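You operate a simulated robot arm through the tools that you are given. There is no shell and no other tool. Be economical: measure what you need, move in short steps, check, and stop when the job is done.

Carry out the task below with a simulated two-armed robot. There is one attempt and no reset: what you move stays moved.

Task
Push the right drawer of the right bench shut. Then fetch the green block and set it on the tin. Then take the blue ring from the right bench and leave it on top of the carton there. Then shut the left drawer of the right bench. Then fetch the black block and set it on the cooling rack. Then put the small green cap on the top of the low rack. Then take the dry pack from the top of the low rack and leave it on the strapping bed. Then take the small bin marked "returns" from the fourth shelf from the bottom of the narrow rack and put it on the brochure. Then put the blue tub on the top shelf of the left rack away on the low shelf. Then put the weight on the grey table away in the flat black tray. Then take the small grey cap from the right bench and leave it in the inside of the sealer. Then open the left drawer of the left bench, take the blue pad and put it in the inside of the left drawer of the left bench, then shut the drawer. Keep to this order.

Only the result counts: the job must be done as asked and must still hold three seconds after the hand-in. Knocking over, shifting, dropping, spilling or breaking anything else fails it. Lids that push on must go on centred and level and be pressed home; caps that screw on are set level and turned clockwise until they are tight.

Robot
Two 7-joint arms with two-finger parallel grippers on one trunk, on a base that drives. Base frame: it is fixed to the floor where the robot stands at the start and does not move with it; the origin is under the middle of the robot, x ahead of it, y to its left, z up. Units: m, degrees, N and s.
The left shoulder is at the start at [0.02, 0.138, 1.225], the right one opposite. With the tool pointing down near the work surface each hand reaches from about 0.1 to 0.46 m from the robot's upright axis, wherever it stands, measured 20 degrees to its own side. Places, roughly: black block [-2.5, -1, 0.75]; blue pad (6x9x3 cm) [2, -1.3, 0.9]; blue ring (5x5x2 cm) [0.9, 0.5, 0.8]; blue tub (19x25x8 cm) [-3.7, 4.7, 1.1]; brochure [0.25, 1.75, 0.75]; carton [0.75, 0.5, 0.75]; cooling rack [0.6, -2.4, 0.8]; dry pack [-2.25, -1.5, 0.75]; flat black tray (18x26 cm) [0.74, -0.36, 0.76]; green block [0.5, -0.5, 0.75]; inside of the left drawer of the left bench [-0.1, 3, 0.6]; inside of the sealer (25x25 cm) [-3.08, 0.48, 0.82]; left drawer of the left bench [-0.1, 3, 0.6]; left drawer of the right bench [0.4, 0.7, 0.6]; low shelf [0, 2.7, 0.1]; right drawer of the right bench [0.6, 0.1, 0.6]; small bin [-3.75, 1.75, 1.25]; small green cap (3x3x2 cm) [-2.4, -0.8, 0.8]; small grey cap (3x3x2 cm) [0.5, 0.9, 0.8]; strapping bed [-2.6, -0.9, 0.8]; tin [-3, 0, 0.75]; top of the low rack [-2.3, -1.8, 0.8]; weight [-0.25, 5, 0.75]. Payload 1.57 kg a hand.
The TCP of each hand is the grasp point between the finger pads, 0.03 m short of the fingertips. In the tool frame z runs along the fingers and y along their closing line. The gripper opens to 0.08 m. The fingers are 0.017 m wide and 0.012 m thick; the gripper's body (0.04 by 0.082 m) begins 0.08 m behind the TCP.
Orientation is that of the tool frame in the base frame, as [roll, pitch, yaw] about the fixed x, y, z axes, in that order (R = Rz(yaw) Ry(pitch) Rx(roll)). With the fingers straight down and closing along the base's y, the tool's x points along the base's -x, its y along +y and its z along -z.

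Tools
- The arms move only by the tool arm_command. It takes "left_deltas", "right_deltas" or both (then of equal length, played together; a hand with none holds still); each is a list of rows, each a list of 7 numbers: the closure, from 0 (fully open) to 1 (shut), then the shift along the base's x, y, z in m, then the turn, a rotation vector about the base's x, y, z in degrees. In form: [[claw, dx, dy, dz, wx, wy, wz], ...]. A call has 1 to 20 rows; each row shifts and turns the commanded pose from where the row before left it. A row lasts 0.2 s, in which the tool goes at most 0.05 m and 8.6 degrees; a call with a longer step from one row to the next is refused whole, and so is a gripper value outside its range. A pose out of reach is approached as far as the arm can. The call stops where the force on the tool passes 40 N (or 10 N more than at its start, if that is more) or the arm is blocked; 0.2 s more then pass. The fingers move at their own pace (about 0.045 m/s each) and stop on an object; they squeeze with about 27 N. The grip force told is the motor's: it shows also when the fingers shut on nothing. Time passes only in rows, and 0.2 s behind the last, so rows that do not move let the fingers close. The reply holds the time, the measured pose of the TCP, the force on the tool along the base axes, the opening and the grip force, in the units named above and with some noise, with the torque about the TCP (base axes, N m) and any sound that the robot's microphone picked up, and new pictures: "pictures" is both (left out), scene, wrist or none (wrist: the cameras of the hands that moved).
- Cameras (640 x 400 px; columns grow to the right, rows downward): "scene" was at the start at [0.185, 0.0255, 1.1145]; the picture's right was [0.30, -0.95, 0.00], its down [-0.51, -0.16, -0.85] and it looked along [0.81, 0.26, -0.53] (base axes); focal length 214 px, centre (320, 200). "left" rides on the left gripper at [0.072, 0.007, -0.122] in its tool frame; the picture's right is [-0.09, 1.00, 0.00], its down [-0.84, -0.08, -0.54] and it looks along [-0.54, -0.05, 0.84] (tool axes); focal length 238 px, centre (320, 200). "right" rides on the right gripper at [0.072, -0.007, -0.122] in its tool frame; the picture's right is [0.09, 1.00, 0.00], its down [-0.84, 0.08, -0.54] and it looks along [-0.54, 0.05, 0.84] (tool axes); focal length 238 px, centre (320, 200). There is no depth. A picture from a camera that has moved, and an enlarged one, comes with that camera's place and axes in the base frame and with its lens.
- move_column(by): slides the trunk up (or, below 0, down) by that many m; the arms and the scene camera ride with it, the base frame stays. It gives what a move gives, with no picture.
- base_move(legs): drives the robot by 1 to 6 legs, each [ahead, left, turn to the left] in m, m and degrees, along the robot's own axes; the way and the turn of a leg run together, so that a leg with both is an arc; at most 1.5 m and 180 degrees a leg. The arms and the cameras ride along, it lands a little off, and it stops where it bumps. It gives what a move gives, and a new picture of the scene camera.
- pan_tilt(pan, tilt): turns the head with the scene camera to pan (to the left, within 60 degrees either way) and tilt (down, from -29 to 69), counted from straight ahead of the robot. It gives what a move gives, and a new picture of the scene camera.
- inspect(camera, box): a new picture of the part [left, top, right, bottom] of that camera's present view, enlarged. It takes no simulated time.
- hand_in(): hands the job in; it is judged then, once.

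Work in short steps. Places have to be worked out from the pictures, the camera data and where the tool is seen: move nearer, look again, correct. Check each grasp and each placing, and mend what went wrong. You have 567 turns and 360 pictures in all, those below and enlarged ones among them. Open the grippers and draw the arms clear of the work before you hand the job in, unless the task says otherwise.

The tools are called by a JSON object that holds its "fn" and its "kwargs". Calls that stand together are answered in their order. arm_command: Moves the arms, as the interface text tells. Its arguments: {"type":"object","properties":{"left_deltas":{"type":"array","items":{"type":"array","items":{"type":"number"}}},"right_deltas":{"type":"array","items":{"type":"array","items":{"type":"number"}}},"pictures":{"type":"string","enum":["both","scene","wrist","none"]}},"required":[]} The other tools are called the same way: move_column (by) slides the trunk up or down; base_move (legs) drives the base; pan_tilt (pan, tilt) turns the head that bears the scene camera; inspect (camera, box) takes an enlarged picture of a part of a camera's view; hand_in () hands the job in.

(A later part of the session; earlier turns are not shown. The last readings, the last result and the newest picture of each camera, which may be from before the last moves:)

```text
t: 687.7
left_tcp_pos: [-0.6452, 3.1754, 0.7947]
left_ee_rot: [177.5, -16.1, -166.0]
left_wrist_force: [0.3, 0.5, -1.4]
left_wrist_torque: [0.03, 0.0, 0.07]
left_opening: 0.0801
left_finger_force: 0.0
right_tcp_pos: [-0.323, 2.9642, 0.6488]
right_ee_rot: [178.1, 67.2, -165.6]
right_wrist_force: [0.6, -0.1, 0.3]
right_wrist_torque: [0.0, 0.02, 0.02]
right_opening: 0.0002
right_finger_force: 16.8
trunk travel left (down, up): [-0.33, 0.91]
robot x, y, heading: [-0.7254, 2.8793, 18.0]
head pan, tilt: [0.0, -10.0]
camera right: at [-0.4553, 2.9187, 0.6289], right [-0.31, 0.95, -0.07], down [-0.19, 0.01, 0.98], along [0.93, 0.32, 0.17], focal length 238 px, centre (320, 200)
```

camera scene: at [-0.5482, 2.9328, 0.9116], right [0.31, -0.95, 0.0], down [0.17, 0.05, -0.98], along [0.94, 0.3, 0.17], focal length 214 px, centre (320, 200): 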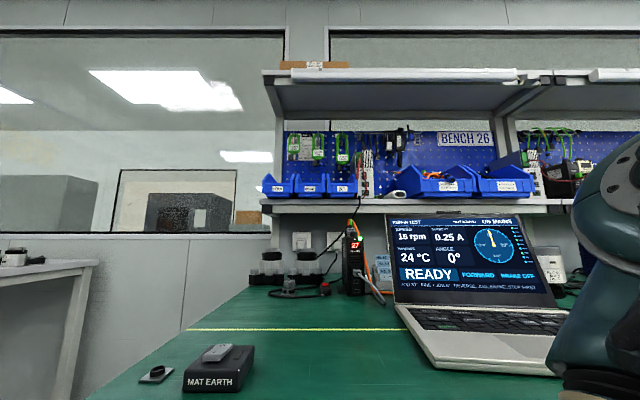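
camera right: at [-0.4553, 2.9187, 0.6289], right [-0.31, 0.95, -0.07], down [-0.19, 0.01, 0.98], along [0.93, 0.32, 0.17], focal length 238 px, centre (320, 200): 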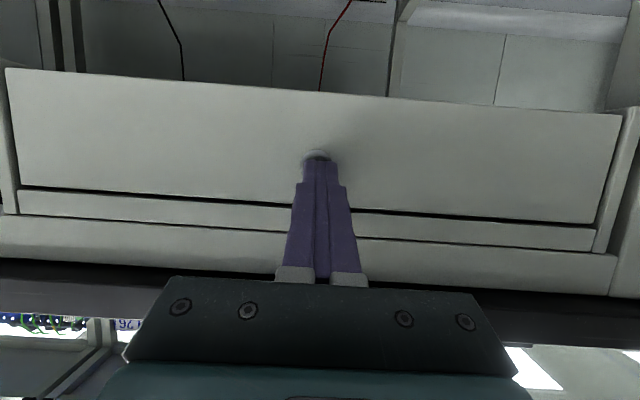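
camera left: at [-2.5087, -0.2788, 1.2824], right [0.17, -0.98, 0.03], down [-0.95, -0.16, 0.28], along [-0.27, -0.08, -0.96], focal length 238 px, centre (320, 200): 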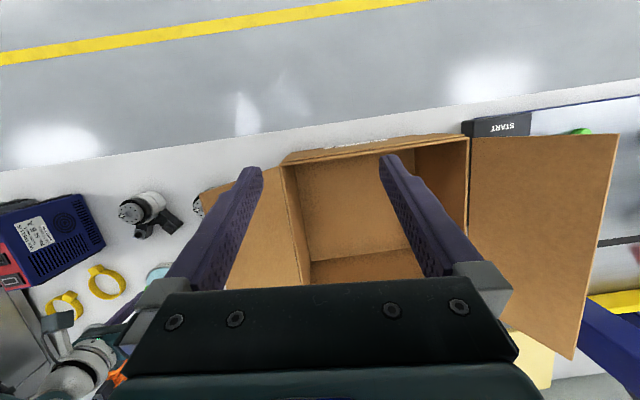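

Fingers slid over the lock. The fingertip's upper corner touches first, so I lower 8 mm to bring that corner to lock-centre height, and retry.

{"fn": "base_move", "kwargs": {"legs": [[-0.02, 0, 0]]}}

{"fn": "move_column", "kwargs": {"by": -0.008}}

{"fn": "arm_command", "kwargs": {"right_deltas": [[0.4, 0, 0, 0, 0, 0, 0], [0.4, 0, 0, 0, 0, 0, 0], [0.4, 0.0095, 0.003, 0, 0, 0, 0], [0.4, 0.0057, 0.0018, 0, 0, 0, 0], [0.4, 0.0038, 0.0012, 0, 0, 0, 0], [0.4, 0.0038, 0.0012, 0, 0, 0, 0]], "pictures": "wrist"}}

```text
t: 688.5
left_tcp_pos: [-0.6643, 3.1694, 0.7941]
left_ee_rot: [177.4, -16.2, -166.1]
left_wrist_force: [-0.5, 0.4, -0.3]
left_wrist_torque: [-0.02, 0.0, -0.02]
left_opening: 0.0803
left_finger_force: 0.1
right_tcp_pos: [-0.3412, 2.9584, 0.6472]
right_ee_rot: [178.1, 67.1, -165.5]
right_wrist_force: [0.3, -0.3, 0.2]
right_wrist_torque: [-0.01, 0.0, -0.01]
right_opening: 0.0001
right_finger_force: 21.3
trunk travel left (down, up): [-0.33, 0.91]
robot x, y, heading: [-0.7414, 2.874, 18.0]
head pan, tilt: [0.0, -10.0]
camera scene: at [-0.5666, 2.9269, 0.9116], right [0.31, -0.95, 0.0], down [0.17, 0.05, -0.98], along [0.94, 0.3, 0.17], focal length 214 px, centre (320, 200)
```

scene: 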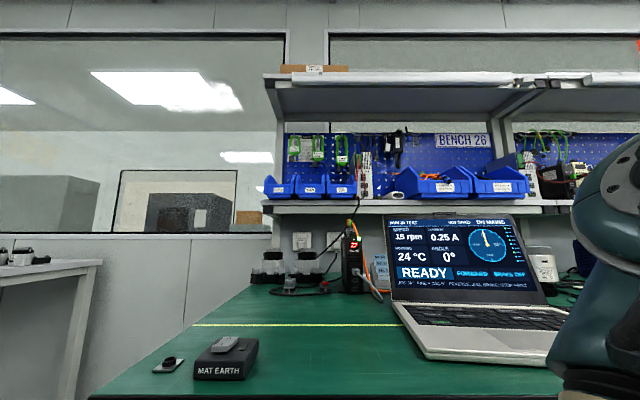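

```text
t: 689.1
left_tcp_pos: [-0.6636, 3.1691, 0.7858]
left_ee_rot: [177.3, -16.1, -166.2]
left_wrist_force: [-0.4, -0.3, -0.3]
left_wrist_torque: [0.0, 0.02, -0.02]
left_opening: 0.0798
left_finger_force: 0.1
right_tcp_pos: [-0.3421, 2.9582, 0.6402]
right_ee_rot: [178.1, 67.2, -165.5]
right_wrist_force: [-0.2, 1.2, -0.7]
right_wrist_torque: [0.0, -0.01, 0.02]
right_opening: 0.0
right_finger_force: 21.9
trunk travel left (down, up): [-0.322, 0.918]
robot x, y, heading: [-0.7423, 2.8733, 18.1]
head pan, tilt: [0.0, -10.0]
```

```text
t: 690.5
left_tcp_pos: [-0.6671, 3.1676, 0.7865]
left_ee_rot: [177.4, -16.3, -166.0]
left_wrist_force: [0.9, -0.6, 0.4]
left_wrist_torque: [0.0, 0.02, 0.01]
left_opening: 0.08
left_finger_force: 0.1
right_tcp_pos: [-0.322, 2.9638, 0.6393]
right_ee_rot: [178.1, 66.9, -165.5]
right_wrist_force: [-10.1, -4.6, 4.6]
right_wrist_torque: [0.14, -0.06, 0.29]
right_opening: 0.0472
right_finger_force: 0.0
trunk travel left (down, up): [-0.322, 0.918]
robot x, y, heading: [-0.7401, 2.8696, 18.1]
head pan, tilt: [0.0, -10.0]
camera right: at [-0.455, 2.9187, 0.6205], right [-0.31, 0.95, -0.07], down [-0.18, 0.01, 0.98], along [0.93, 0.32, 0.17], focal length 238 px, centre (320, 200)
```

right: 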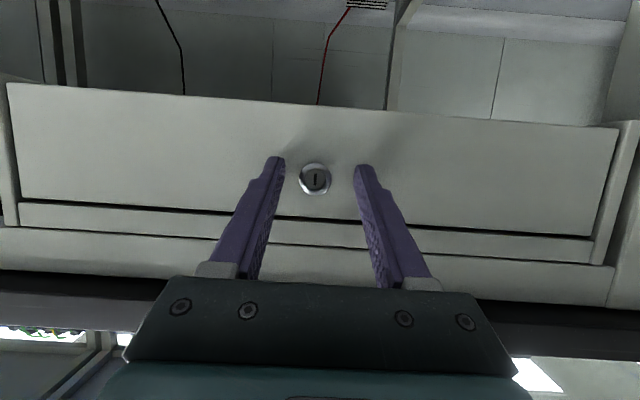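

Tips touch the panel either side of the lock. Close.

{"fn": "arm_command", "kwargs": {"right_deltas": [[0.8, 0, 0, 0, 0, 0, 0], [1, 0, 0, 0, 0, 0, 0], [1, 0, 0, 0, 0, 0, 0], [1, 0, 0, 0, 0, 0, 0]], "pictures": "none"}}

```text
t: 691.5
left_tcp_pos: [-0.6676, 3.1683, 0.7863]
left_ee_rot: [177.4, -16.3, -166.0]
left_wrist_force: [0.3, 0.1, -0.6]
left_wrist_torque: [0.01, 0.01, -0.01]
left_opening: 0.0797
left_finger_force: 0.1
right_tcp_pos: [-0.3217, 2.965, 0.64]
right_ee_rot: [178.1, 67.0, -165.6]
right_wrist_force: [-11.2, 0.5, 0.8]
right_wrist_torque: [-0.02, 0.05, 0.12]
right_opening: 0.0001
right_finger_force: 19.3
trunk travel left (down, up): [-0.322, 0.918]
robot x, y, heading: [-0.7411, 2.8718, 18.0]
head pan, tilt: [0.0, -10.0]
```

The lock can't be gripped. Look from underneath at closer range: back off, lower 12 cm and move under the panel edge.

{"fn": "base_move", "kwargs": {"legs": [[-0.05, 0, 0]]}}

{"fn": "move_column", "kwargs": {"by": -0.125}}

{"fn": "arm_command", "kwargs": {"right_deltas": [[0, 0.019, 0.006, 0, 0, 0, 0], [0, 0.019, 0.006, 0, 0, 0, 0]], "pictures": "wrist"}}

```text
t: 692.4
left_tcp_pos: [-0.7116, 3.1529, 0.7865]
left_ee_rot: [177.5, -16.1, -166.1]
left_wrist_force: [-0.7, -0.3, 0.3]
left_wrist_torque: [-0.01, -0.02, 0.02]
left_opening: 0.0799
left_finger_force: 0.1
right_tcp_pos: [-0.3658, 2.949, 0.6412]
right_ee_rot: [178.1, 67.2, -165.6]
right_wrist_force: [0.9, -0.3, -0.5]
right_wrist_torque: [-0.01, 0.0, -0.01]
right_opening: 0.0
right_finger_force: 20.9
trunk travel left (down, up): [-0.322, 0.918]
robot x, y, heading: [-0.7865, 2.8537, 17.9]
head pan, tilt: [0.0, -10.0]
camera scene: at [-0.614, 2.9115, 0.9035], right [0.31, -0.95, 0.0], down [0.16, 0.05, -0.98], along [0.94, 0.3, 0.17], focal length 214 px, centre (320, 200)
```

scene: 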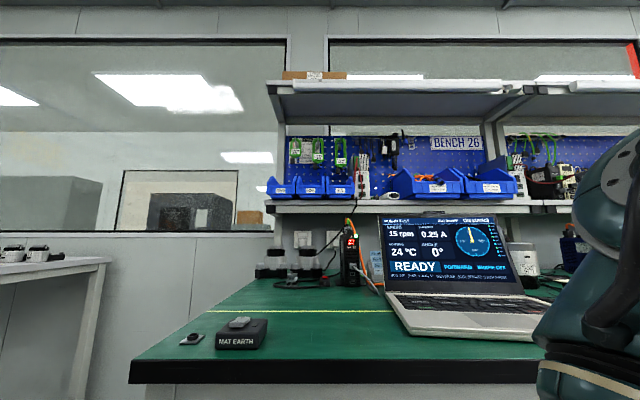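

```text
t: 693.9
left_tcp_pos: [-0.7122, 3.1543, 0.6622]
left_ee_rot: [177.3, -16.1, -166.1]
left_wrist_force: [0.2, 0.5, -0.2]
left_wrist_torque: [0.01, 0.0, 0.01]
left_opening: 0.0799
left_finger_force: 0.0
right_tcp_pos: [-0.3662, 2.9498, 0.5157]
right_ee_rot: [178.1, 67.2, -165.4]
right_wrist_force: [0.0, -0.5, -0.4]
right_wrist_torque: [0.02, 0.01, 0.0]
right_opening: 0.0002
right_finger_force: 21.3
trunk travel left (down, up): [-0.197, 1.043]
robot x, y, heading: [-0.7837, 2.856, 18.1]
head pan, tilt: [0.0, -10.0]
```

```text
t: 694.5
left_tcp_pos: [-0.7119, 3.1532, 0.6621]
left_ee_rot: [177.4, -16.2, -166.1]
left_wrist_force: [0.5, 0.1, 0.4]
left_wrist_torque: [0.0, -0.03, -0.01]
left_opening: 0.0799
left_finger_force: 0.1
right_tcp_pos: [-0.3261, 2.9629, 0.5163]
right_ee_rot: [178.1, 67.2, -165.6]
right_wrist_force: [0.9, 1.0, -0.5]
right_wrist_torque: [0.03, -0.01, 0.0]
right_opening: 0.0498
right_finger_force: 0.1
trunk travel left (down, up): [-0.197, 1.043]
robot x, y, heading: [-0.7907, 2.8601, 18.2]
head pan, tilt: [0.0, -10.0]
camera right: at [-0.4581, 2.9176, 0.4969], right [-0.31, 0.95, -0.07], down [-0.19, 0.01, 0.98], along [0.93, 0.32, 0.17], focal length 238 px, centre (320, 200)
```

right: 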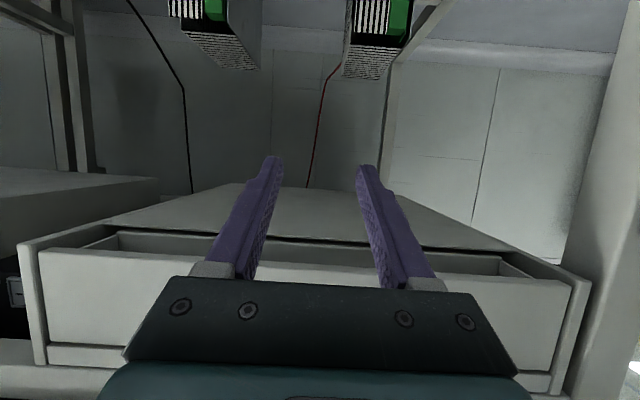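

{"fn": "inspect", "kwargs": {"camera": "right", "box": [20, 190, 320, 320]}}

{"fn": "inspect", "kwargs": {"camera": "right", "box": [380, 200, 600, 320]}}

```text
2.13 times, centred on (170, 255) of right
camera zoom: at [-0.4581, 2.9176, 0.4969], right [-0.31, 0.95, -0.07], down [-0.19, 0.01, 0.98], along [0.93, 0.32, 0.17], focal length 508 px, centre (640, 83)
```

zoom: 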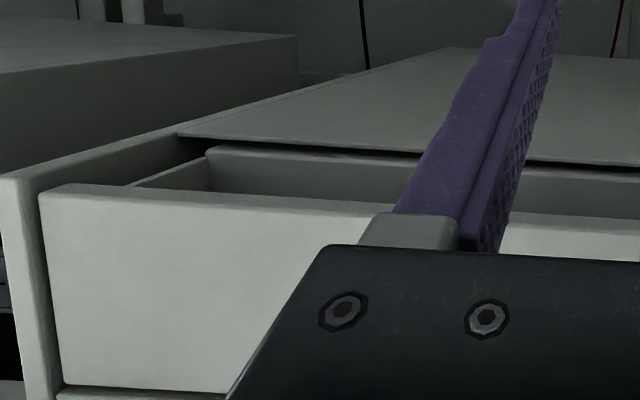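

```text
2.91 times, centred on (490, 260) of right
camera zoom: at [-0.4581, 2.9176, 0.4969], right [-0.31, 0.95, -0.07], down [-0.19, 0.01, 0.98], along [0.93, 0.32, 0.17], focal length 693 px, centre (-174, 26)
```

zoom: 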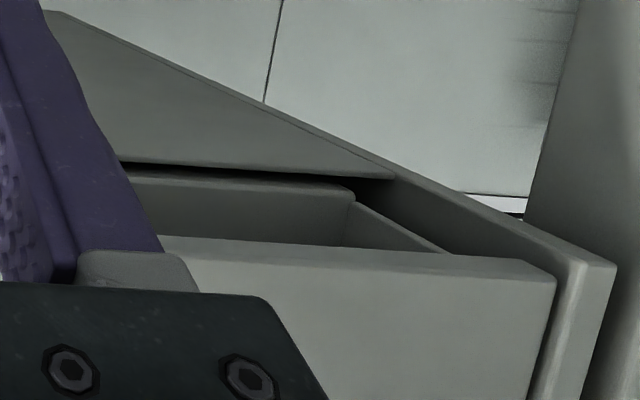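

From below there is a finger-pull trough behind the panel's lower lip. To hook it, the fingers must point upward a little; test whether the wrist can pitch past horizontal here.

{"fn": "arm_command", "kwargs": {"right_deltas": [[1, -0.019, -0.006, 0, 0, 0, 0], [1, -0.019, -0.006, -0.01, 2.4, -7.6, 0], [1, 0, 0, -0.01, 2.4, -7.6, 0], [1, 0, 0, 0, 2.4, -7.6, 0], [1, 0, 0, 0, 2.4, -7.6, 0]], "pictures": "none"}}

```text
t: 695.7
left_tcp_pos: [-0.7112, 3.1526, 0.6612]
left_ee_rot: [177.4, -16.2, -166.0]
left_wrist_force: [0.5, 0.0, 0.3]
left_wrist_torque: [0.01, 0.01, 0.01]
left_opening: 0.0799
left_finger_force: 0.1
right_tcp_pos: [-0.4088, 3.0044, 0.6411]
right_ee_rot: [9.2, 81.5, 25.4]
right_wrist_force: [0.2, 0.2, 0.1]
right_wrist_torque: [0.0, -0.02, -0.02]
right_opening: 0.0
right_finger_force: 20.9
right hand out of reach, approached as far as the arm can: row 2, 3, 4, 5
trunk travel left (down, up): [-0.197, 1.043]
robot x, y, heading: [-0.7882, 2.8553, 17.7]
head pan, tilt: [0.0, -10.0]
```

The wrist can point upward (now ~8° up). Try for more upward pitch.

{"fn": "arm_command", "kwargs": {"right_deltas": [[1, 0, 0, 0, 2.4, -7.6, 0], [1, 0, 0, 0, 2.4, -7.6, 0], [1, 0, 0, 0, 0, 0, 0]], "pictures": "none"}}

```text
t: 696.5
left_tcp_pos: [-0.7116, 3.1535, 0.661]
left_ee_rot: [177.4, -16.2, -166.1]
left_wrist_force: [-0.1, 0.0, 0.1]
left_wrist_torque: [-0.03, 0.01, 0.01]
left_opening: 0.0801
left_finger_force: 0.1
right_tcp_pos: [-0.3815, 3.0112, 0.7467]
right_ee_rot: [4.2, 66.1, 20.5]
right_wrist_force: [0.8, 1.2, -0.1]
right_wrist_torque: [-0.01, 0.02, 0.0]
right_opening: 0.0001
right_finger_force: 21.6
right hand out of reach, approached as far as the arm can: row 1, 2
trunk travel left (down, up): [-0.197, 1.043]
robot x, y, heading: [-0.791, 2.8534, 17.6]
head pan, tilt: [0.0, -10.0]
```

Now ~24° upward – good for hooking. Lower the trunk fully, then I'll slide the closed fingertips up under the panel lip.

{"fn": "move_column", "kwargs": {"by": -0.19}}

{"fn": "arm_command", "kwargs": {"right_deltas": [[1, 0, 0, -0.01, 0, 0, 0], [1, 0, 0, -0.01, 0, 0, 0]], "pictures": "wrist"}}

```text
t: 698.6
left_tcp_pos: [-0.7115, 3.1536, 0.471]
left_ee_rot: [177.4, -16.2, -166.0]
left_wrist_force: [0.2, 0.7, 0.2]
left_wrist_torque: [0.02, -0.03, -0.01]
left_opening: 0.0798
left_finger_force: 0.1
right_tcp_pos: [-0.3819, 3.0087, 0.5564]
right_ee_rot: [4.3, 66.3, 20.5]
right_wrist_force: [-1.0, 0.2, -0.4]
right_wrist_torque: [-0.02, -0.04, 0.0]
right_opening: 0.0002
right_finger_force: 21.7
trunk travel left (down, up): [-0.007, 1.233]
robot x, y, heading: [-0.7917, 2.8564, 18.0]
head pan, tilt: [0.0, -10.0]
```

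```text
t: 699.2
left_tcp_pos: [-0.7123, 3.1539, 0.4719]
left_ee_rot: [177.4, -16.2, -166.1]
left_wrist_force: [-0.2, 0.0, 0.1]
left_wrist_torque: [0.01, -0.01, 0.0]
left_opening: 0.08
left_finger_force: 0.1
right_tcp_pos: [-0.3828, 3.0111, 0.556]
right_ee_rot: [4.1, 66.2, 20.4]
right_wrist_force: [-0.1, -0.2, 0.7]
right_wrist_torque: [0.01, 0.03, 0.0]
right_opening: 0.0
right_finger_force: 21.3
right hand out of reach, approached as far as the arm can: row 1, 2
trunk travel left (down, up): [-0.007, 1.233]
robot x, y, heading: [-0.7908, 2.8579, 17.9]
head pan, tilt: [0.0, -10.0]
camera right: at [-0.4596, 2.9836, 0.4406], right [-0.25, 0.97, -0.05], down [-0.82, -0.18, 0.55], along [0.52, 0.18, 0.83], focal length 238 px, centre (320, 200)
```

right: 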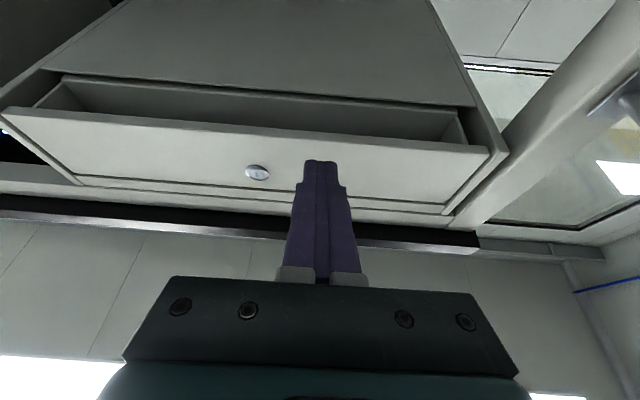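

Clear view: the trough spans X≈0.641–0.674. Slide in under the lip (10 cm forward at this height), then raise into the trough.

{"fn": "base_move", "kwargs": {"legs": [[0.099, 0, 0]]}}

{"fn": "move_column", "kwargs": {"by": 0.02}}

{"fn": "inspect", "kwargs": {"camera": "right", "box": [100, 60, 540, 260]}}

```text
t: 700.4
left_tcp_pos: [-0.6197, 3.183, 0.471]
left_ee_rot: [177.4, -16.2, -166.2]
left_wrist_force: [0.2, -0.1, -0.2]
left_wrist_torque: [0.0, -0.01, -0.02]
left_opening: 0.08
left_finger_force: 0.0
right_tcp_pos: [-0.2903, 3.0409, 0.5537]
right_ee_rot: [4.3, 66.4, 20.5]
right_wrist_force: [0.1, 0.5, 0.2]
right_wrist_torque: [-0.04, 0.02, 0.0]
right_opening: 0.0002
right_finger_force: 20.9
trunk travel left (down, up): [-0.007, 1.233]
robot x, y, heading: [-0.6994, 2.8862, 17.8]
head pan, tilt: [0.0, -10.0]
camera scene: at [-0.5217, 2.9416, 0.5884], right [0.31, -0.95, 0.0], down [0.16, 0.05, -0.98], along [0.94, 0.3, 0.17], focal length 214 px, centre (320, 200)
```

scene: 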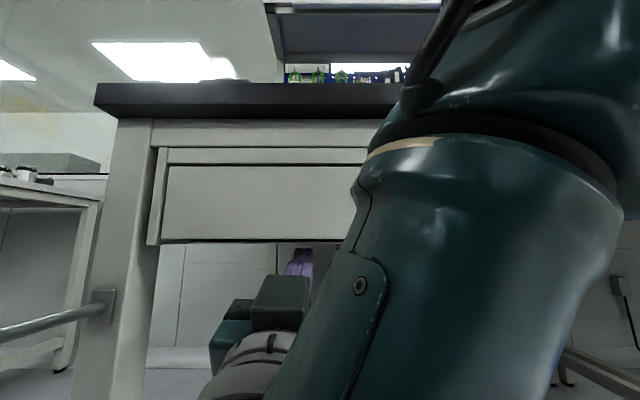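

```text
t: 701.0
left_tcp_pos: [-0.6175, 3.1846, 0.491]
left_ee_rot: [177.3, -16.2, -166.1]
left_wrist_force: [0.2, 0.2, -0.3]
left_wrist_torque: [0.02, 0.03, 0.0]
left_opening: 0.0799
left_finger_force: 0.1
right_tcp_pos: [-0.2889, 3.0414, 0.5759]
right_ee_rot: [4.2, 66.2, 20.6]
right_wrist_force: [0.1, -1.1, 0.1]
right_wrist_torque: [-0.03, 0.01, -0.02]
right_opening: 0.0001
right_finger_force: 21.3
trunk travel left (down, up): [-0.027, 1.213]
robot x, y, heading: [-0.6989, 2.8867, 18.0]
head pan, tilt: [0.0, -10.0]
```

```text
1.45 times, centred on (320, 160) of right
camera zoom: at [-0.3659, 3.0141, 0.4607], right [-0.25, 0.97, -0.05], down [-0.82, -0.18, 0.55], along [0.52, 0.18, 0.83], focal length 347 px, centre (320, 258)
```

zoom: 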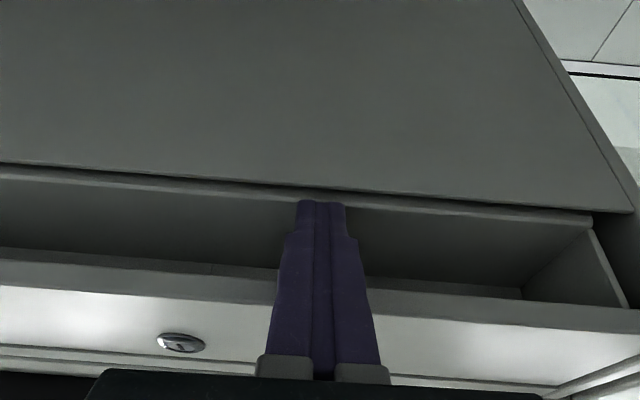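

Fingertips are inside the trough. Raise slightly until the lip contacts, then pull back gently.

{"fn": "move_column", "kwargs": {"by": 0.008}}

{"fn": "base_move", "kwargs": {"legs": [[-0.04, 0, 0]]}}

{"fn": "inspect", "kwargs": {"camera": "right", "box": [100, 60, 540, 260]}}

```text
t: 701.6
left_tcp_pos: [-0.6199, 3.1827, 0.4985]
left_ee_rot: [177.4, -16.4, -166.1]
left_wrist_force: [-0.2, 0.0, 0.3]
left_wrist_torque: [0.04, 0.01, 0.02]
left_opening: 0.0801
left_finger_force: 0.1
right_tcp_pos: [-0.2909, 3.04, 0.579]
right_ee_rot: [3.8, 67.0, 20.1]
right_wrist_force: [4.6, 0.8, -30.1]
right_wrist_torque: [-0.17, -0.42, -0.01]
right_opening: 0.0003
right_finger_force: 21.5
trunk travel left (down, up): [-0.035, 1.205]
robot x, y, heading: [-0.6935, 2.8851, 18.1]
head pan, tilt: [0.0, -10.0]
```

```text
t: 702.3
left_tcp_pos: [-0.6226, 3.1822, 0.4998]
left_ee_rot: [177.4, -16.1, -166.1]
left_wrist_force: [0.3, 1.0, -0.3]
left_wrist_torque: [0.03, 0.03, 0.01]
left_opening: 0.0797
left_finger_force: 0.0
right_tcp_pos: [-0.2941, 3.0398, 0.5781]
right_ee_rot: [3.3, 67.6, 19.8]
right_wrist_force: [4.0, 0.8, -3.6]
right_wrist_torque: [-0.04, 0.01, -0.06]
right_opening: 0.0
right_finger_force: 21.3
trunk travel left (down, up): [-0.035, 1.205]
robot x, y, heading: [-0.7013, 2.8871, 17.8]
head pan, tilt: [0.0, -10.0]
stopped in leg 1: the force on the tool passed its limit at 45 N (the readings are from after the stop); the commanded pose is now the measured one
camera scene: at [-0.5253, 2.9403, 0.617], right [0.31, -0.95, 0.0], down [0.17, 0.05, -0.98], along [0.94, 0.3, 0.17], focal length 214 px, centre (320, 200)
```

scene: 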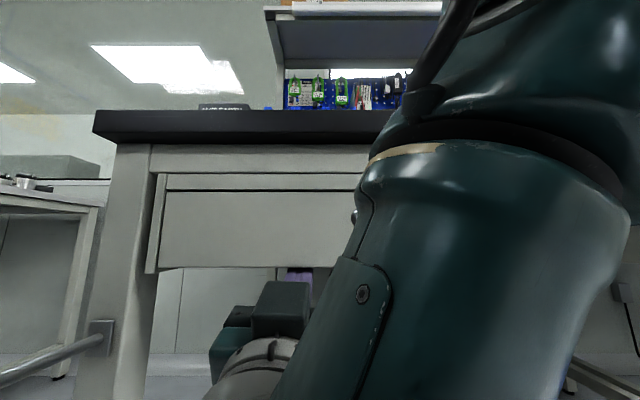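

```text
1.45 times, centred on (320, 160) of right
camera zoom: at [-0.3729, 3.0106, 0.4647], right [-0.25, 0.97, -0.06], down [-0.8, -0.17, 0.57], along [0.54, 0.19, 0.82], focal length 347 px, centre (320, 258)
```

zoom: 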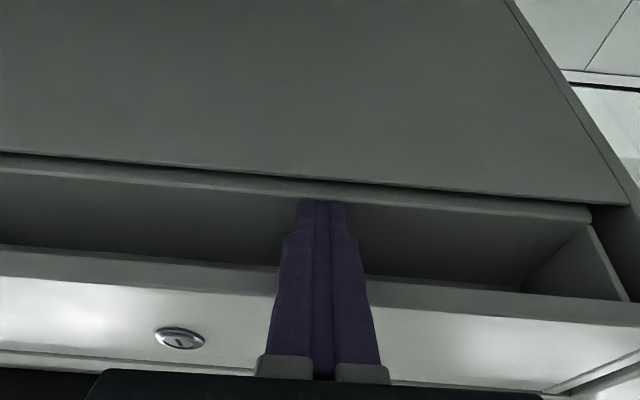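

Preload is relieved now; continue pulling back.

{"fn": "base_move", "kwargs": {"legs": [[-0.05, 0, 0]]}}

{"fn": "inspect", "kwargs": {"camera": "right", "box": [0, 0, 640, 400]}}

```text
t: 703.3
left_tcp_pos: [-0.6668, 3.168, 0.5003]
left_ee_rot: [177.4, -15.9, -166.2]
left_wrist_force: [0.4, 0.0, -0.2]
left_wrist_torque: [-0.02, 0.04, 0.0]
left_opening: 0.0799
left_finger_force: 0.1
right_tcp_pos: [-0.3363, 3.0252, 0.5795]
right_ee_rot: [3.3, 67.3, 19.8]
right_wrist_force: [3.4, 0.1, -2.1]
right_wrist_torque: [-0.02, -0.04, -0.02]
right_opening: 0.0
right_finger_force: 21.4
trunk travel left (down, up): [-0.035, 1.205]
robot x, y, heading: [-0.7445, 2.8707, 18.0]
head pan, tilt: [0.0, -10.0]
camera scene: at [-0.5691, 2.9262, 0.6173], right [0.31, -0.95, 0.0], down [0.17, 0.05, -0.98], along [0.94, 0.3, 0.18], focal length 214 px, centre (320, 200)
```

scene: 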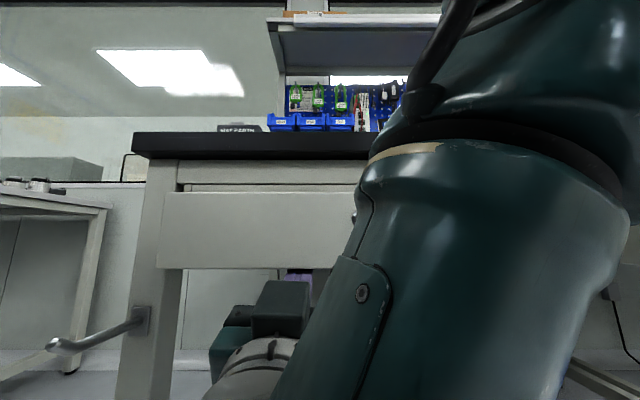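

```text
1.00 times, centred on (320, 200) of right (not enlarged: the box is as wide or as high as the picture)
camera zoom: at [-0.4162, 2.9969, 0.4657], right [-0.25, 0.97, -0.06], down [-0.81, -0.17, 0.57], along [0.53, 0.19, 0.82], focal length 238 px, centre (320, 200)
```

zoom: 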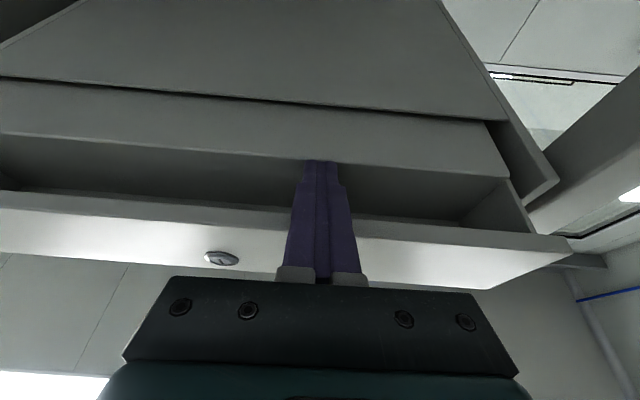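

The drawer is opening. Pull another 17 cm.

{"fn": "base_move", "kwargs": {"legs": [[-0.1, 0, 0], [-0.07, 0, 0]]}}

```text
t: 705.0
left_tcp_pos: [-0.8306, 3.1157, 0.4996]
left_ee_rot: [177.4, -16.0, -166.0]
left_wrist_force: [0.1, 0.5, -0.1]
left_wrist_torque: [-0.01, 0.01, -0.02]
left_opening: 0.0802
left_finger_force: 0.0
right_tcp_pos: [-0.5002, 2.9716, 0.5792]
right_ee_rot: [3.3, 67.3, 19.8]
right_wrist_force: [2.2, 0.8, -1.8]
right_wrist_torque: [0.02, -0.04, -0.06]
right_opening: 0.0002
right_finger_force: 21.8
trunk travel left (down, up): [-0.035, 1.205]
robot x, y, heading: [-0.9118, 2.8143, 17.9]
head pan, tilt: [0.0, -10.0]
camera scene: at [-0.7331, 2.8731, 0.6172], right [0.31, -0.95, 0.0], down [0.17, 0.05, -0.98], along [0.94, 0.3, 0.18], focal length 214 px, centre (320, 200)
```

scene: 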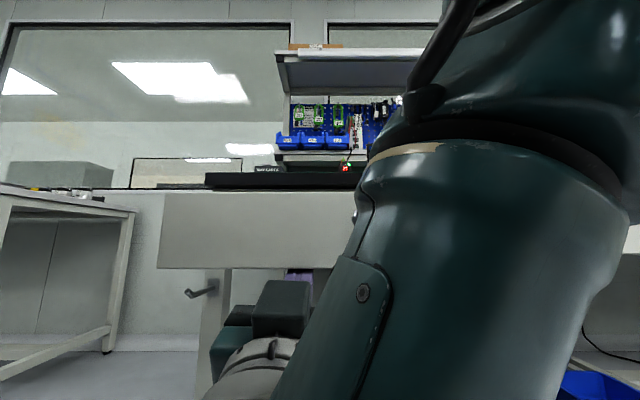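

Open ~22 cm. Lower to disengage and back away.

{"fn": "move_column", "kwargs": {"by": -0.03}}

{"fn": "base_move", "kwargs": {"legs": [[-0.3, 0, 0]]}}

{"fn": "move_column", "kwargs": {"by": 0.4}}

{"fn": "move_column", "kwargs": {"by": 0.35}}

{"fn": "pan_tilt", "kwargs": {"pan": 0, "tilt": 45}}

```text
t: 705.8
left_tcp_pos: [-0.8345, 3.1138, 0.4702]
left_ee_rot: [177.4, -16.2, -165.9]
left_wrist_force: [-0.1, -0.9, 0.0]
left_wrist_torque: [-0.01, 0.0, 0.0]
left_opening: 0.08
left_finger_force: 0.0
right_tcp_pos: [-0.5048, 2.9703, 0.5474]
right_ee_rot: [3.3, 67.5, 19.8]
right_wrist_force: [0.6, -0.1, 0.3]
right_wrist_torque: [-0.01, 0.01, -0.01]
right_opening: 0.0001
right_finger_force: 21.1
trunk travel left (down, up): [-0.005, 1.235]
robot x, y, heading: [-0.9082, 2.8169, 18.0]
head pan, tilt: [0.0, -10.0]
```

```text
t: 707.9
left_tcp_pos: [-1.1224, 3.0197, 0.4697]
left_ee_rot: [177.4, -16.1, -165.8]
left_wrist_force: [0.4, 0.5, 0.0]
left_wrist_torque: [-0.01, 0.02, 0.0]
left_opening: 0.0801
left_finger_force: 0.3
right_tcp_pos: [-0.79, 2.8777, 0.5479]
right_ee_rot: [3.3, 67.4, 20.0]
right_wrist_force: [0.2, -0.7, -0.5]
right_wrist_torque: [0.01, 0.0, 0.01]
right_opening: 0.0002
right_finger_force: 20.8
trunk travel left (down, up): [-0.005, 1.235]
robot x, y, heading: [-1.1982, 2.7222, 18.2]
head pan, tilt: [0.0, -10.0]
camera scene: at [-1.0232, 2.7787, 0.5868], right [0.31, -0.95, 0.0], down [0.17, 0.05, -0.98], along [0.94, 0.31, 0.17], focal length 214 px, centre (320, 200)
```

scene: 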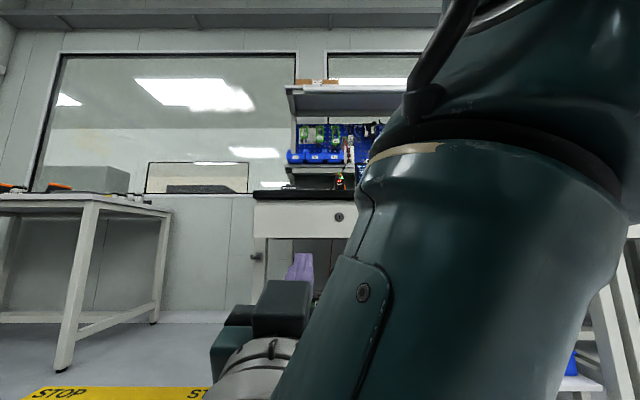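

```text
t: 711.7
left_tcp_pos: [-1.1237, 3.0194, 0.8694]
left_ee_rot: [177.4, -16.0, -165.8]
left_wrist_force: [-0.4, 0.2, -0.5]
left_wrist_torque: [0.0, 0.0, -0.05]
left_opening: 0.0802
left_finger_force: 0.0
right_tcp_pos: [-0.7925, 2.877, 0.948]
right_ee_rot: [3.3, 67.5, 20.0]
right_wrist_force: [-0.6, -0.3, 0.3]
right_wrist_torque: [0.0, -0.01, -0.01]
right_opening: 0.0
right_finger_force: 21.4
trunk travel left (down, up): [-0.405, 0.835]
robot x, y, heading: [-1.2006, 2.7209, 18.1]
head pan, tilt: [0.0, -10.0]
```

```text
t: 715.1
left_tcp_pos: [-1.1228, 3.0202, 1.2183]
left_ee_rot: [177.3, -16.1, -165.8]
left_wrist_force: [1.0, 0.1, 0.6]
left_wrist_torque: [0.0, -0.01, 0.03]
left_opening: 0.0801
left_finger_force: 0.0
right_tcp_pos: [-0.7919, 2.8787, 1.2986]
right_ee_rot: [3.2, 67.5, 20.0]
right_wrist_force: [-0.3, 0.0, 0.0]
right_wrist_torque: [-0.01, 0.03, 0.02]
right_opening: 0.0
right_finger_force: 21.0
trunk travel left (down, up): [-0.755, 0.485]
robot x, y, heading: [-1.2008, 2.7171, 18.3]
head pan, tilt: [0.0, -10.0]
```

```text
t: 716.3
left_tcp_pos: [-1.1228, 3.0197, 1.2198]
left_ee_rot: [177.4, -16.0, -165.8]
left_wrist_force: [-0.4, -0.6, -0.1]
left_wrist_torque: [-0.01, 0.01, -0.01]
left_opening: 0.0802
left_finger_force: 0.0
right_tcp_pos: [-0.7921, 2.8782, 1.2962]
right_ee_rot: [3.4, 67.5, 20.0]
right_wrist_force: [-0.3, -0.6, -0.7]
right_wrist_torque: [-0.03, 0.03, 0.02]
right_opening: 0.0001
right_finger_force: 21.9
trunk travel left (down, up): [-0.755, 0.485]
robot x, y, heading: [-1.2007, 2.7292, 18.5]
head pan, tilt: [0.0, 45.0]
camera scene: at [-1.0274, 2.7773, 1.2505], right [0.31, -0.95, 0.0], down [-0.67, -0.22, -0.71], along [0.67, 0.22, -0.71], focal length 214 px, centre (320, 200)
```

scene: 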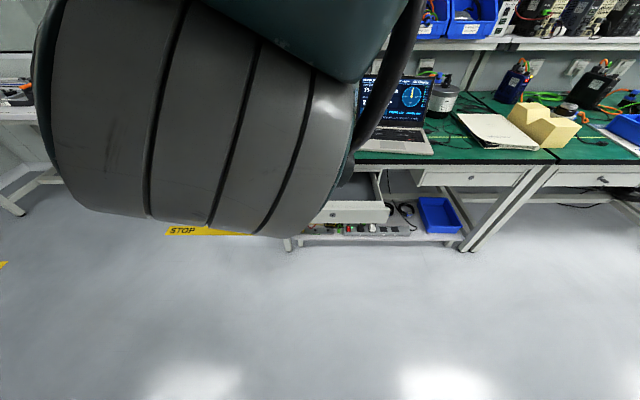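

Drawer is open. Rotate the right hand back to vertical.

{"fn": "arm_command", "kwargs": {"right_deltas": [[0, 0, 0, -0.01, -2.57, 7.68, 0], [0, 0, 0, -0.01, -2.57, 7.68, 0], [0, 0, 0, -0.01, -2.57, 7.68, 0], [0, 0, 0, -0.01, -2.57, 7.68, 0], [0, 0, 0, -0.01, -2.57, 7.68, 0], [0, 0, 0, -0.01, -2.57, 7.68, 0], [0, 0, 0, -0.01, -2.57, 7.68, 0], [0, 0, 0, -0.01, -2.57, 7.68, 0], [0, 0, 0, 0, -2.57, 7.68, 0], [0, 0, 0, 0, -2.57, 7.68, 0], [0, 0, 0, 0, -2.57, 7.68, 0], [0, 0, 0, 0, -2.57, 7.68, 0], [0, 0, 0, 0, -2.57, 7.68, 0], [0, 0, 0, 0, -2.57, 7.68, 0]], "pictures": "none"}}

```text
t: 717.2
left_tcp_pos: [-1.1239, 3.0202, 1.2193]
left_ee_rot: [177.5, -16.1, -165.8]
left_wrist_force: [0.1, 0.3, 0.3]
left_wrist_torque: [0.02, 0.0, 0.01]
left_opening: 0.0798
left_finger_force: 0.2
right_tcp_pos: [-0.7939, 2.8585, 1.1982]
right_ee_rot: [-165.8, 79.4, -152.0]
right_wrist_force: [-0.3, 0.8, -0.6]
right_wrist_torque: [-0.02, 0.02, -0.02]
right_opening: 0.0777
right_finger_force: 0.2
trunk travel left (down, up): [-0.755, 0.485]
robot x, y, heading: [-1.1983, 2.723, 18.3]
head pan, tilt: [0.0, 45.0]
stopped in row 4 (right hand): the arm was blocked; the commanded pose is now the measured one
```

{"fn": "arm_command", "kwargs": {"right_deltas": [[0, 0.03, -0.02, -0.02, -2.4, 7.2, 0], [0, 0.03, -0.02, -0.02, -2.4, 7.2, 0], [0, 0.02, -0.02, -0.02, -2.4, 7.2, 0], [0, 0, -0.02, -0.02, -2.4, 7.2, 0], [0, 0, 0, -0.02, -2.4, 7.2, 0], [0, 0, 0, 0, -2.4, 7.2, 0]], "pictures": "none"}}

```text
t: 717.9
left_tcp_pos: [-1.1229, 3.0198, 1.2188]
left_ee_rot: [177.4, -16.1, -165.6]
left_wrist_force: [0.6, -0.1, 0.3]
left_wrist_torque: [0.01, 0.0, 0.03]
left_opening: 0.0802
left_finger_force: 0.1
right_tcp_pos: [-0.8005, 2.8759, 1.131]
right_ee_rot: [-165.4, 60.3, -139.8]
right_wrist_force: [0.2, -0.2, -0.3]
right_wrist_torque: [-0.02, 0.0, -0.01]
right_opening: 0.08
right_finger_force: 0.1
trunk travel left (down, up): [-0.755, 0.485]
robot x, y, heading: [-1.2008, 2.7231, 18.4]
head pan, tilt: [0.0, 45.0]
stopped in row 3 (right hand): the arm was blocked; the commanded pose is now the measured one
```

{"fn": "arm_command", "kwargs": {"right_deltas": [[0, 0.02, -0.03, -0.02, -2.4, 7.2, 0], [0, 0.02, -0.03, -0.02, -2.4, 7.2, 0], [0, 0.01, -0.03, -0.02, -2.4, 7.2, 0], [0, 0, 0, 0, -2.4, 7.2, 0], [0, 0, 0, 0, -2.4, 7.2, 0], [0, 0, 0, 0, -2.4, 7.2, 0], [0, 0, 0, 0, -2.4, 7.2, 0]], "pictures": "none"}}

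```text
t: 718.5
left_tcp_pos: [-1.1236, 3.0193, 1.2197]
left_ee_rot: [177.5, -16.2, -165.8]
left_wrist_force: [-0.4, -1.0, 0.1]
left_wrist_torque: [0.03, -0.01, -0.01]
left_opening: 0.0801
left_finger_force: 0.0
right_tcp_pos: [-0.8347, 2.8815, 1.0862]
right_ee_rot: [-168.2, 47.2, -130.2]
right_wrist_force: [-0.1, 0.3, 0.5]
right_wrist_torque: [-0.03, 0.01, -0.03]
right_opening: 0.0801
right_finger_force: 0.1
trunk travel left (down, up): [-0.755, 0.485]
robot x, y, heading: [-1.1992, 2.7225, 18.0]
head pan, tilt: [0.0, 45.0]
stopped in row 2 (right hand): the arm was blocked; the commanded pose is now the measured one
```

{"fn": "arm_command", "kwargs": {"right_deltas": [[0, 0.025, -0.03, 0, 0, 0, 0], [0, 0.025, -0.03, 0, 0, 0, 0], [0, 0.015, -0.035, 0, 0, 0, 0], [0, 0.01, -0.03, 0, 0, 0, 0]], "pictures": "none"}}

```text
t: 719.5
left_tcp_pos: [-1.1228, 3.0193, 1.2188]
left_ee_rot: [177.3, -16.1, -165.7]
left_wrist_force: [0.2, 0.0, -0.3]
left_wrist_torque: [0.03, -0.02, 0.0]
left_opening: 0.0801
left_finger_force: 0.1
right_tcp_pos: [-0.7563, 2.7618, 1.092]
right_ee_rot: [-168.9, 47.1, -130.2]
right_wrist_force: [0.0, -0.2, 0.0]
right_wrist_torque: [0.02, 0.0, 0.02]
right_opening: 0.08
right_finger_force: 0.1
right hand out of reach, approached as far as the arm can: row 3, 4
trunk travel left (down, up): [-0.755, 0.485]
robot x, y, heading: [-1.2006, 2.721, 18.3]
head pan, tilt: [0.0, 45.0]
```

{"fn": "arm_command", "kwargs": {"right_deltas": [[0, 0, 0, 0, -4.57, 6.57, 0], [0, 0, 0, 0, -4.57, 6.57, 0], [0, 0, 0, 0, -4.57, 6.57, 0], [0, 0, 0, 0, -4.57, 6.57, 0], [0, 0, 0, 0, -4.57, 6.57, 0], [0, 0, 0, 0, -4.57, 6.57, 0]], "pictures": "none"}}

```text
t: 720.9
left_tcp_pos: [-1.124, 3.0202, 1.2186]
left_ee_rot: [177.4, -16.2, -165.7]
left_wrist_force: [-0.5, -1.6, -0.4]
left_wrist_torque: [0.02, 0.0, 0.0]
left_opening: 0.08
left_finger_force: 0.0
right_tcp_pos: [-0.7577, 2.7626, 1.0906]
right_ee_rot: [-179.4, 0.2, -134.9]
right_wrist_force: [-0.3, 0.1, -0.5]
right_wrist_torque: [0.02, 0.0, 0.01]
right_opening: 0.0801
right_finger_force: 0.1
trunk travel left (down, up): [-0.755, 0.485]
robot x, y, heading: [-1.1994, 2.7271, 18.6]
head pan, tilt: [0.0, 45.0]
```

Hand is vertical again. Fix the yaw and drive across the room to the wall shelf with the blue pad.

{"fn": "arm_command", "kwargs": {"right_deltas": [[0, 0, 0, 0, 0, 0, -8.5], [0, 0, 0, 0, 0, 0, -8.5], [0, 0, 0, 0, 0, 0, -8.5]], "pictures": "none"}}

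{"fn": "base_move", "kwargs": {"legs": [[0, 0, -91], [1.45, -0.12, 0], [1.5, 0, 0], [1.5, 0, 0], [0.2, 0, 0], [0, 0, 90]]}}

```text
t: 721.7
left_tcp_pos: [-1.1241, 3.0189, 1.2199]
left_ee_rot: [177.4, -16.0, -165.7]
left_wrist_force: [-0.2, -0.3, -0.2]
left_wrist_torque: [-0.03, -0.01, 0.01]
left_opening: 0.0801
left_finger_force: 0.1
right_tcp_pos: [-0.7568, 2.7616, 1.0897]
right_ee_rot: [-179.4, 0.3, -160.8]
right_wrist_force: [-0.5, 0.2, 0.4]
right_wrist_torque: [0.02, -0.01, 0.0]
right_opening: 0.0801
right_finger_force: 0.0
trunk travel left (down, up): [-0.755, 0.485]
robot x, y, heading: [-1.202, 2.7222, 18.5]
head pan, tilt: [0.0, 45.0]
```

```text
t: 752.0
left_tcp_pos: [0.2448, -1.4559, 1.2198]
left_ee_rot: [177.4, -16.1, -164.6]
left_wrist_force: [0.2, 0.1, 0.0]
left_wrist_torque: [0.02, 0.0, 0.02]
left_opening: 0.0799
left_finger_force: 0.0
right_tcp_pos: [0.6167, -1.7061, 1.0905]
right_ee_rot: [-179.3, 0.3, -159.4]
right_wrist_force: [-0.1, -0.3, -0.1]
right_wrist_torque: [0.0, 0.03, -0.03]
right_opening: 0.0801
right_finger_force: 0.1
trunk travel left (down, up): [-0.755, 0.485]
robot x, y, heading: [0.1711, -1.7528, 19.6]
head pan, tilt: [0.0, 45.0]
camera scene: at [0.3452, -1.6963, 1.2504], right [0.33, -0.94, 0.0], down [-0.67, -0.23, -0.71], along [0.67, 0.23, -0.71], focal length 214 px, centre (320, 200)
```

scene: 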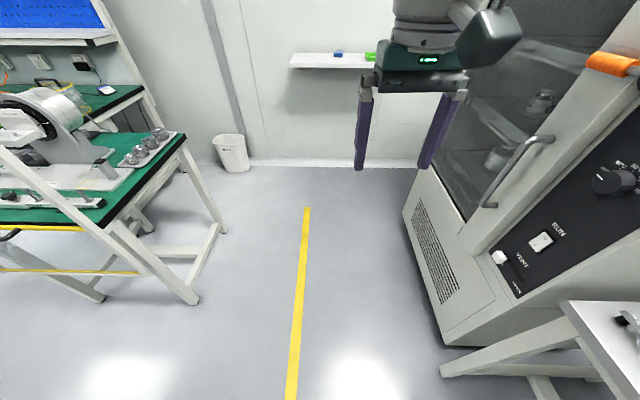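

The wall shelf with the blue pad is ahead through the corridor (left 0.70, right 0.62 m clear). Drive 1.25 m.

{"fn": "base_move", "kwargs": {"legs": [[1.25, -0.02, -2]]}}

{"fn": "inspect", "kwargs": {"camera": "right", "box": [0, 0, 640, 400]}}

```text
t: 758.3
left_tcp_pos: [1.4455, -1.0747, 1.2193]
left_ee_rot: [177.4, -16.1, -166.0]
left_wrist_force: [0.3, 0.7, 0.4]
left_wrist_torque: [-0.02, 0.01, 0.0]
left_opening: 0.0799
left_finger_force: 0.1
right_tcp_pos: [1.812, -1.3336, 1.0894]
right_ee_rot: [-179.3, 0.2, -160.8]
right_wrist_force: [0.2, 0.6, 0.1]
right_wrist_torque: [0.01, -0.04, -0.03]
right_opening: 0.0802
right_finger_force: 0.0
trunk travel left (down, up): [-0.755, 0.485]
robot x, y, heading: [1.3678, -1.3694, 18.0]
head pan, tilt: [0.0, 45.0]
camera scene: at [1.5414, -1.3172, 1.2504], right [0.31, -0.95, 0.0], down [-0.67, -0.22, -0.71], along [0.67, 0.22, -0.71], focal length 214 px, centre (320, 200)
```

scene: 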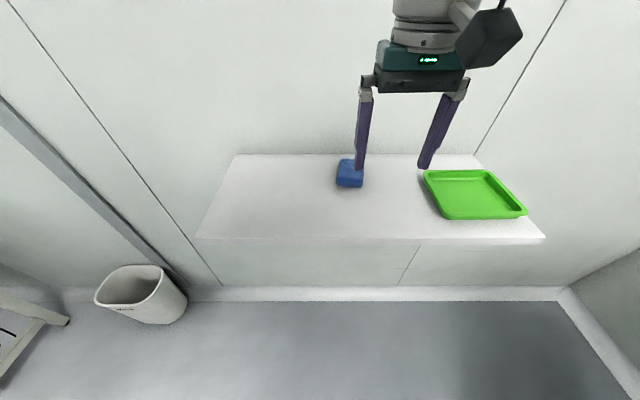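

```text
1.00 times, centred on (320, 200) of right (not enlarged: the box is as wide or as high as the picture)
camera zoom: at [1.746, -1.3623, 1.2115], right [-0.41, 0.91, -0.01], down [0.76, 0.35, 0.55], along [0.5, 0.22, -0.84], focal length 238 px, centre (320, 200)
```

zoom: 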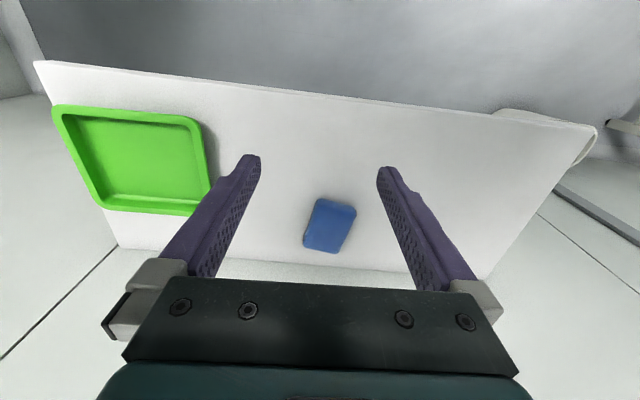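

Pad at ≈(1.957,-1.254), top 0.923, rotated ~-11° from my hand. Drive closer, lower a bit, align above it.

{"fn": "base_move", "kwargs": {"legs": [[0.17, 0, 0]]}}

{"fn": "arm_command", "kwargs": {"right_deltas": [[0, 0, 0.005, -0.03, 0, 0, -6], [0, 0, 0.01, -0.03, 0, 0, -5.5], [0, 0, 0, -0.03, 0, 0, 0]], "pictures": "wrist"}}

```text
t: 759.8
left_tcp_pos: [1.6084, -1.0221, 1.2201]
left_ee_rot: [177.3, -16.2, -166.1]
left_wrist_force: [-0.4, 0.0, -0.4]
left_wrist_torque: [-0.01, 0.0, -0.01]
left_opening: 0.08
left_finger_force: 0.1
right_tcp_pos: [1.973, -1.283, 1.0897]
right_ee_rot: [-179.3, 0.2, -160.8]
right_wrist_force: [0.3, 1.1, 0.0]
right_wrist_torque: [-0.02, 0.0, 0.01]
right_opening: 0.0799
right_finger_force: 0.1
trunk travel left (down, up): [-0.755, 0.485]
robot x, y, heading: [1.5332, -1.316, 17.8]
head pan, tilt: [0.0, 45.0]
camera scene: at [1.7023, -1.2652, 1.2504], right [0.31, -0.95, 0.0], down [-0.67, -0.22, -0.71], along [0.67, 0.22, -0.71], focal length 214 px, centre (320, 200)
```

scene: 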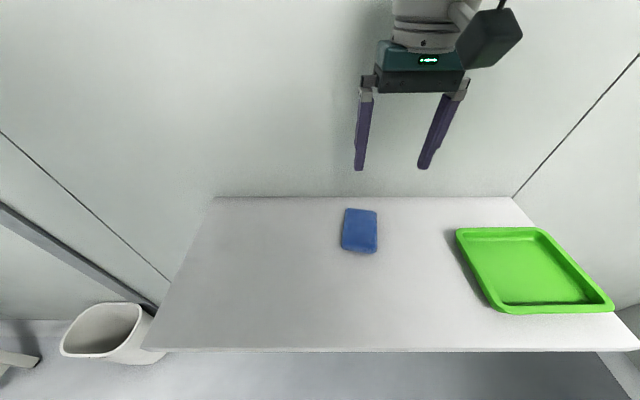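

```text
t: 760.6
left_tcp_pos: [1.6073, -1.0212, 1.2197]
left_ee_rot: [177.4, -16.1, -166.1]
left_wrist_force: [0.2, 0.4, -0.2]
left_wrist_torque: [0.0, 0.02, -0.01]
left_opening: 0.0799
left_finger_force: 0.1
right_tcp_pos: [1.9706, -1.2687, 0.9993]
right_ee_rot: [-179.2, 0.3, -172.3]
right_wrist_force: [0.3, 1.1, 0.5]
right_wrist_torque: [0.01, 0.0, 0.03]
right_opening: 0.0804
right_finger_force: 0.2
right hand out of reach, approached as far as the arm can: row 3
trunk travel left (down, up): [-0.755, 0.485]
robot x, y, heading: [1.5327, -1.3225, 17.9]
head pan, tilt: [0.0, 45.0]
camera right: at [1.8994, -1.2834, 1.1206], right [-0.22, 0.97, -0.01], down [0.82, 0.19, 0.54], along [0.53, 0.11, -0.84], focal length 238 px, centre (320, 200)
```

right: 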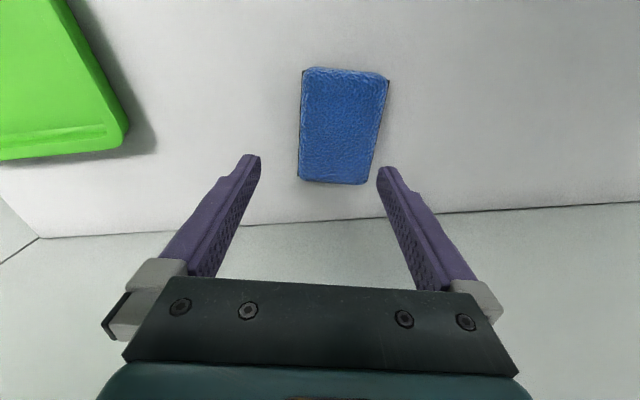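

Aligned; pad centre ≈(1.951,-1.259). Shift and descend to contact, then grip.

{"fn": "arm_command", "kwargs": {"right_deltas": [[0, -0.0196, 0.0102, 0, 0, 0, 0], [0, 0, 0, -0.03, 0, 0, 0], [0, 0, 0, -0.025, 0, 0, 0], [0, 0, 0, -0.008, 0, 0, 0], [0, 0, 0, -0.006, 0, 0, 0], [0, 0, 0, -0.006, 0, 0, 0]], "pictures": "wrist"}}

```text
t: 762.0
left_tcp_pos: [1.6074, -1.0227, 1.22]
left_ee_rot: [177.3, -16.1, -166.1]
left_wrist_force: [0.7, -0.8, 0.2]
left_wrist_torque: [-0.01, 0.01, -0.01]
left_opening: 0.08
left_finger_force: 0.0
right_tcp_pos: [1.9412, -1.2647, 0.9498]
right_ee_rot: [-179.3, 0.2, -172.4]
right_wrist_force: [0.5, -1.1, 0.2]
right_wrist_torque: [0.0, -0.01, 0.0]
right_opening: 0.0798
right_finger_force: 0.1
right hand out of reach, approached as far as the arm can: row 3, 4, 6
trunk travel left (down, up): [-0.755, 0.485]
robot x, y, heading: [1.5282, -1.3193, 17.7]
head pan, tilt: [0.0, 45.0]
camera right: at [1.8702, -1.2798, 1.0726], right [-0.22, 0.97, -0.01], down [0.82, 0.19, 0.54], along [0.53, 0.11, -0.84], focal length 238 px, centre (320, 200)
```

right: 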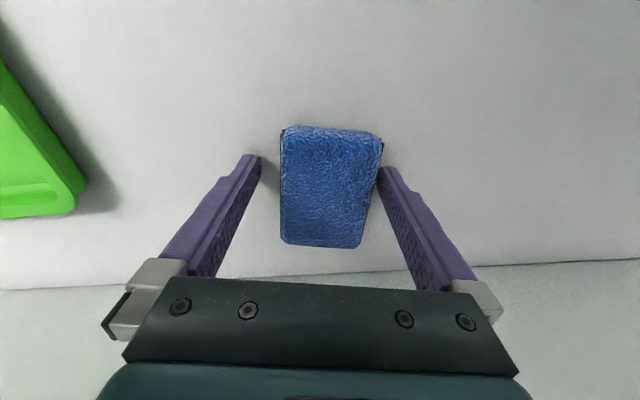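

At the reach limit. Raise the arm, lower the trunk 0.12 m, and shift to centre the pad (6 mm left, 12 mm forward).

{"fn": "arm_command", "kwargs": {"right_deltas": [[0, 0, 0, 0.05, 0, 0, 0], [0, 0, 0, 0.05, 0, 0, 0], [0, 0, 0, 0.03, 0, 0, 0]], "pictures": "none"}}

{"fn": "move_column", "kwargs": {"by": -0.12}}

```text
t: 762.8
left_tcp_pos: [1.6076, -1.021, 1.2199]
left_ee_rot: [177.4, -16.2, -166.0]
left_wrist_force: [0.4, 0.2, 0.2]
left_wrist_torque: [0.01, -0.01, 0.02]
left_opening: 0.08
left_finger_force: 0.0
right_tcp_pos: [1.9528, -1.255, 0.988]
right_ee_rot: [-179.4, 0.1, -172.4]
right_wrist_force: [-0.2, 0.4, 0.1]
right_wrist_torque: [0.0, 0.04, 0.01]
right_opening: 0.08
right_finger_force: 0.0
right hand out of reach, approached as far as the arm can: row 1, 2, 3
trunk travel left (down, up): [-0.755, 0.485]
robot x, y, heading: [1.5332, -1.3181, 17.9]
head pan, tilt: [0.0, 45.0]
```

```text
t: 763.5
left_tcp_pos: [1.607, -1.0231, 1.1756]
left_ee_rot: [177.4, -16.1, -166.1]
left_wrist_force: [-0.3, -0.3, 0.2]
left_wrist_torque: [-0.01, 0.01, -0.01]
left_opening: 0.0799
left_finger_force: 0.1
right_tcp_pos: [1.9531, -1.2525, 0.9499]
right_ee_rot: [-179.6, 0.0, -172.3]
right_wrist_force: [-4.6, -4.9, 14.6]
right_wrist_torque: [0.49, 0.22, 0.31]
right_opening: 0.0755
right_finger_force: 0.0
trunk travel left (down, up): [-0.712, 0.528]
robot x, y, heading: [1.529, -1.3223, 17.9]
head pan, tilt: [0.0, 45.0]
stopped: the force on the tool passed its limit at 98 N (the readings are from after the stop); the commanded pose is now the measured one
```

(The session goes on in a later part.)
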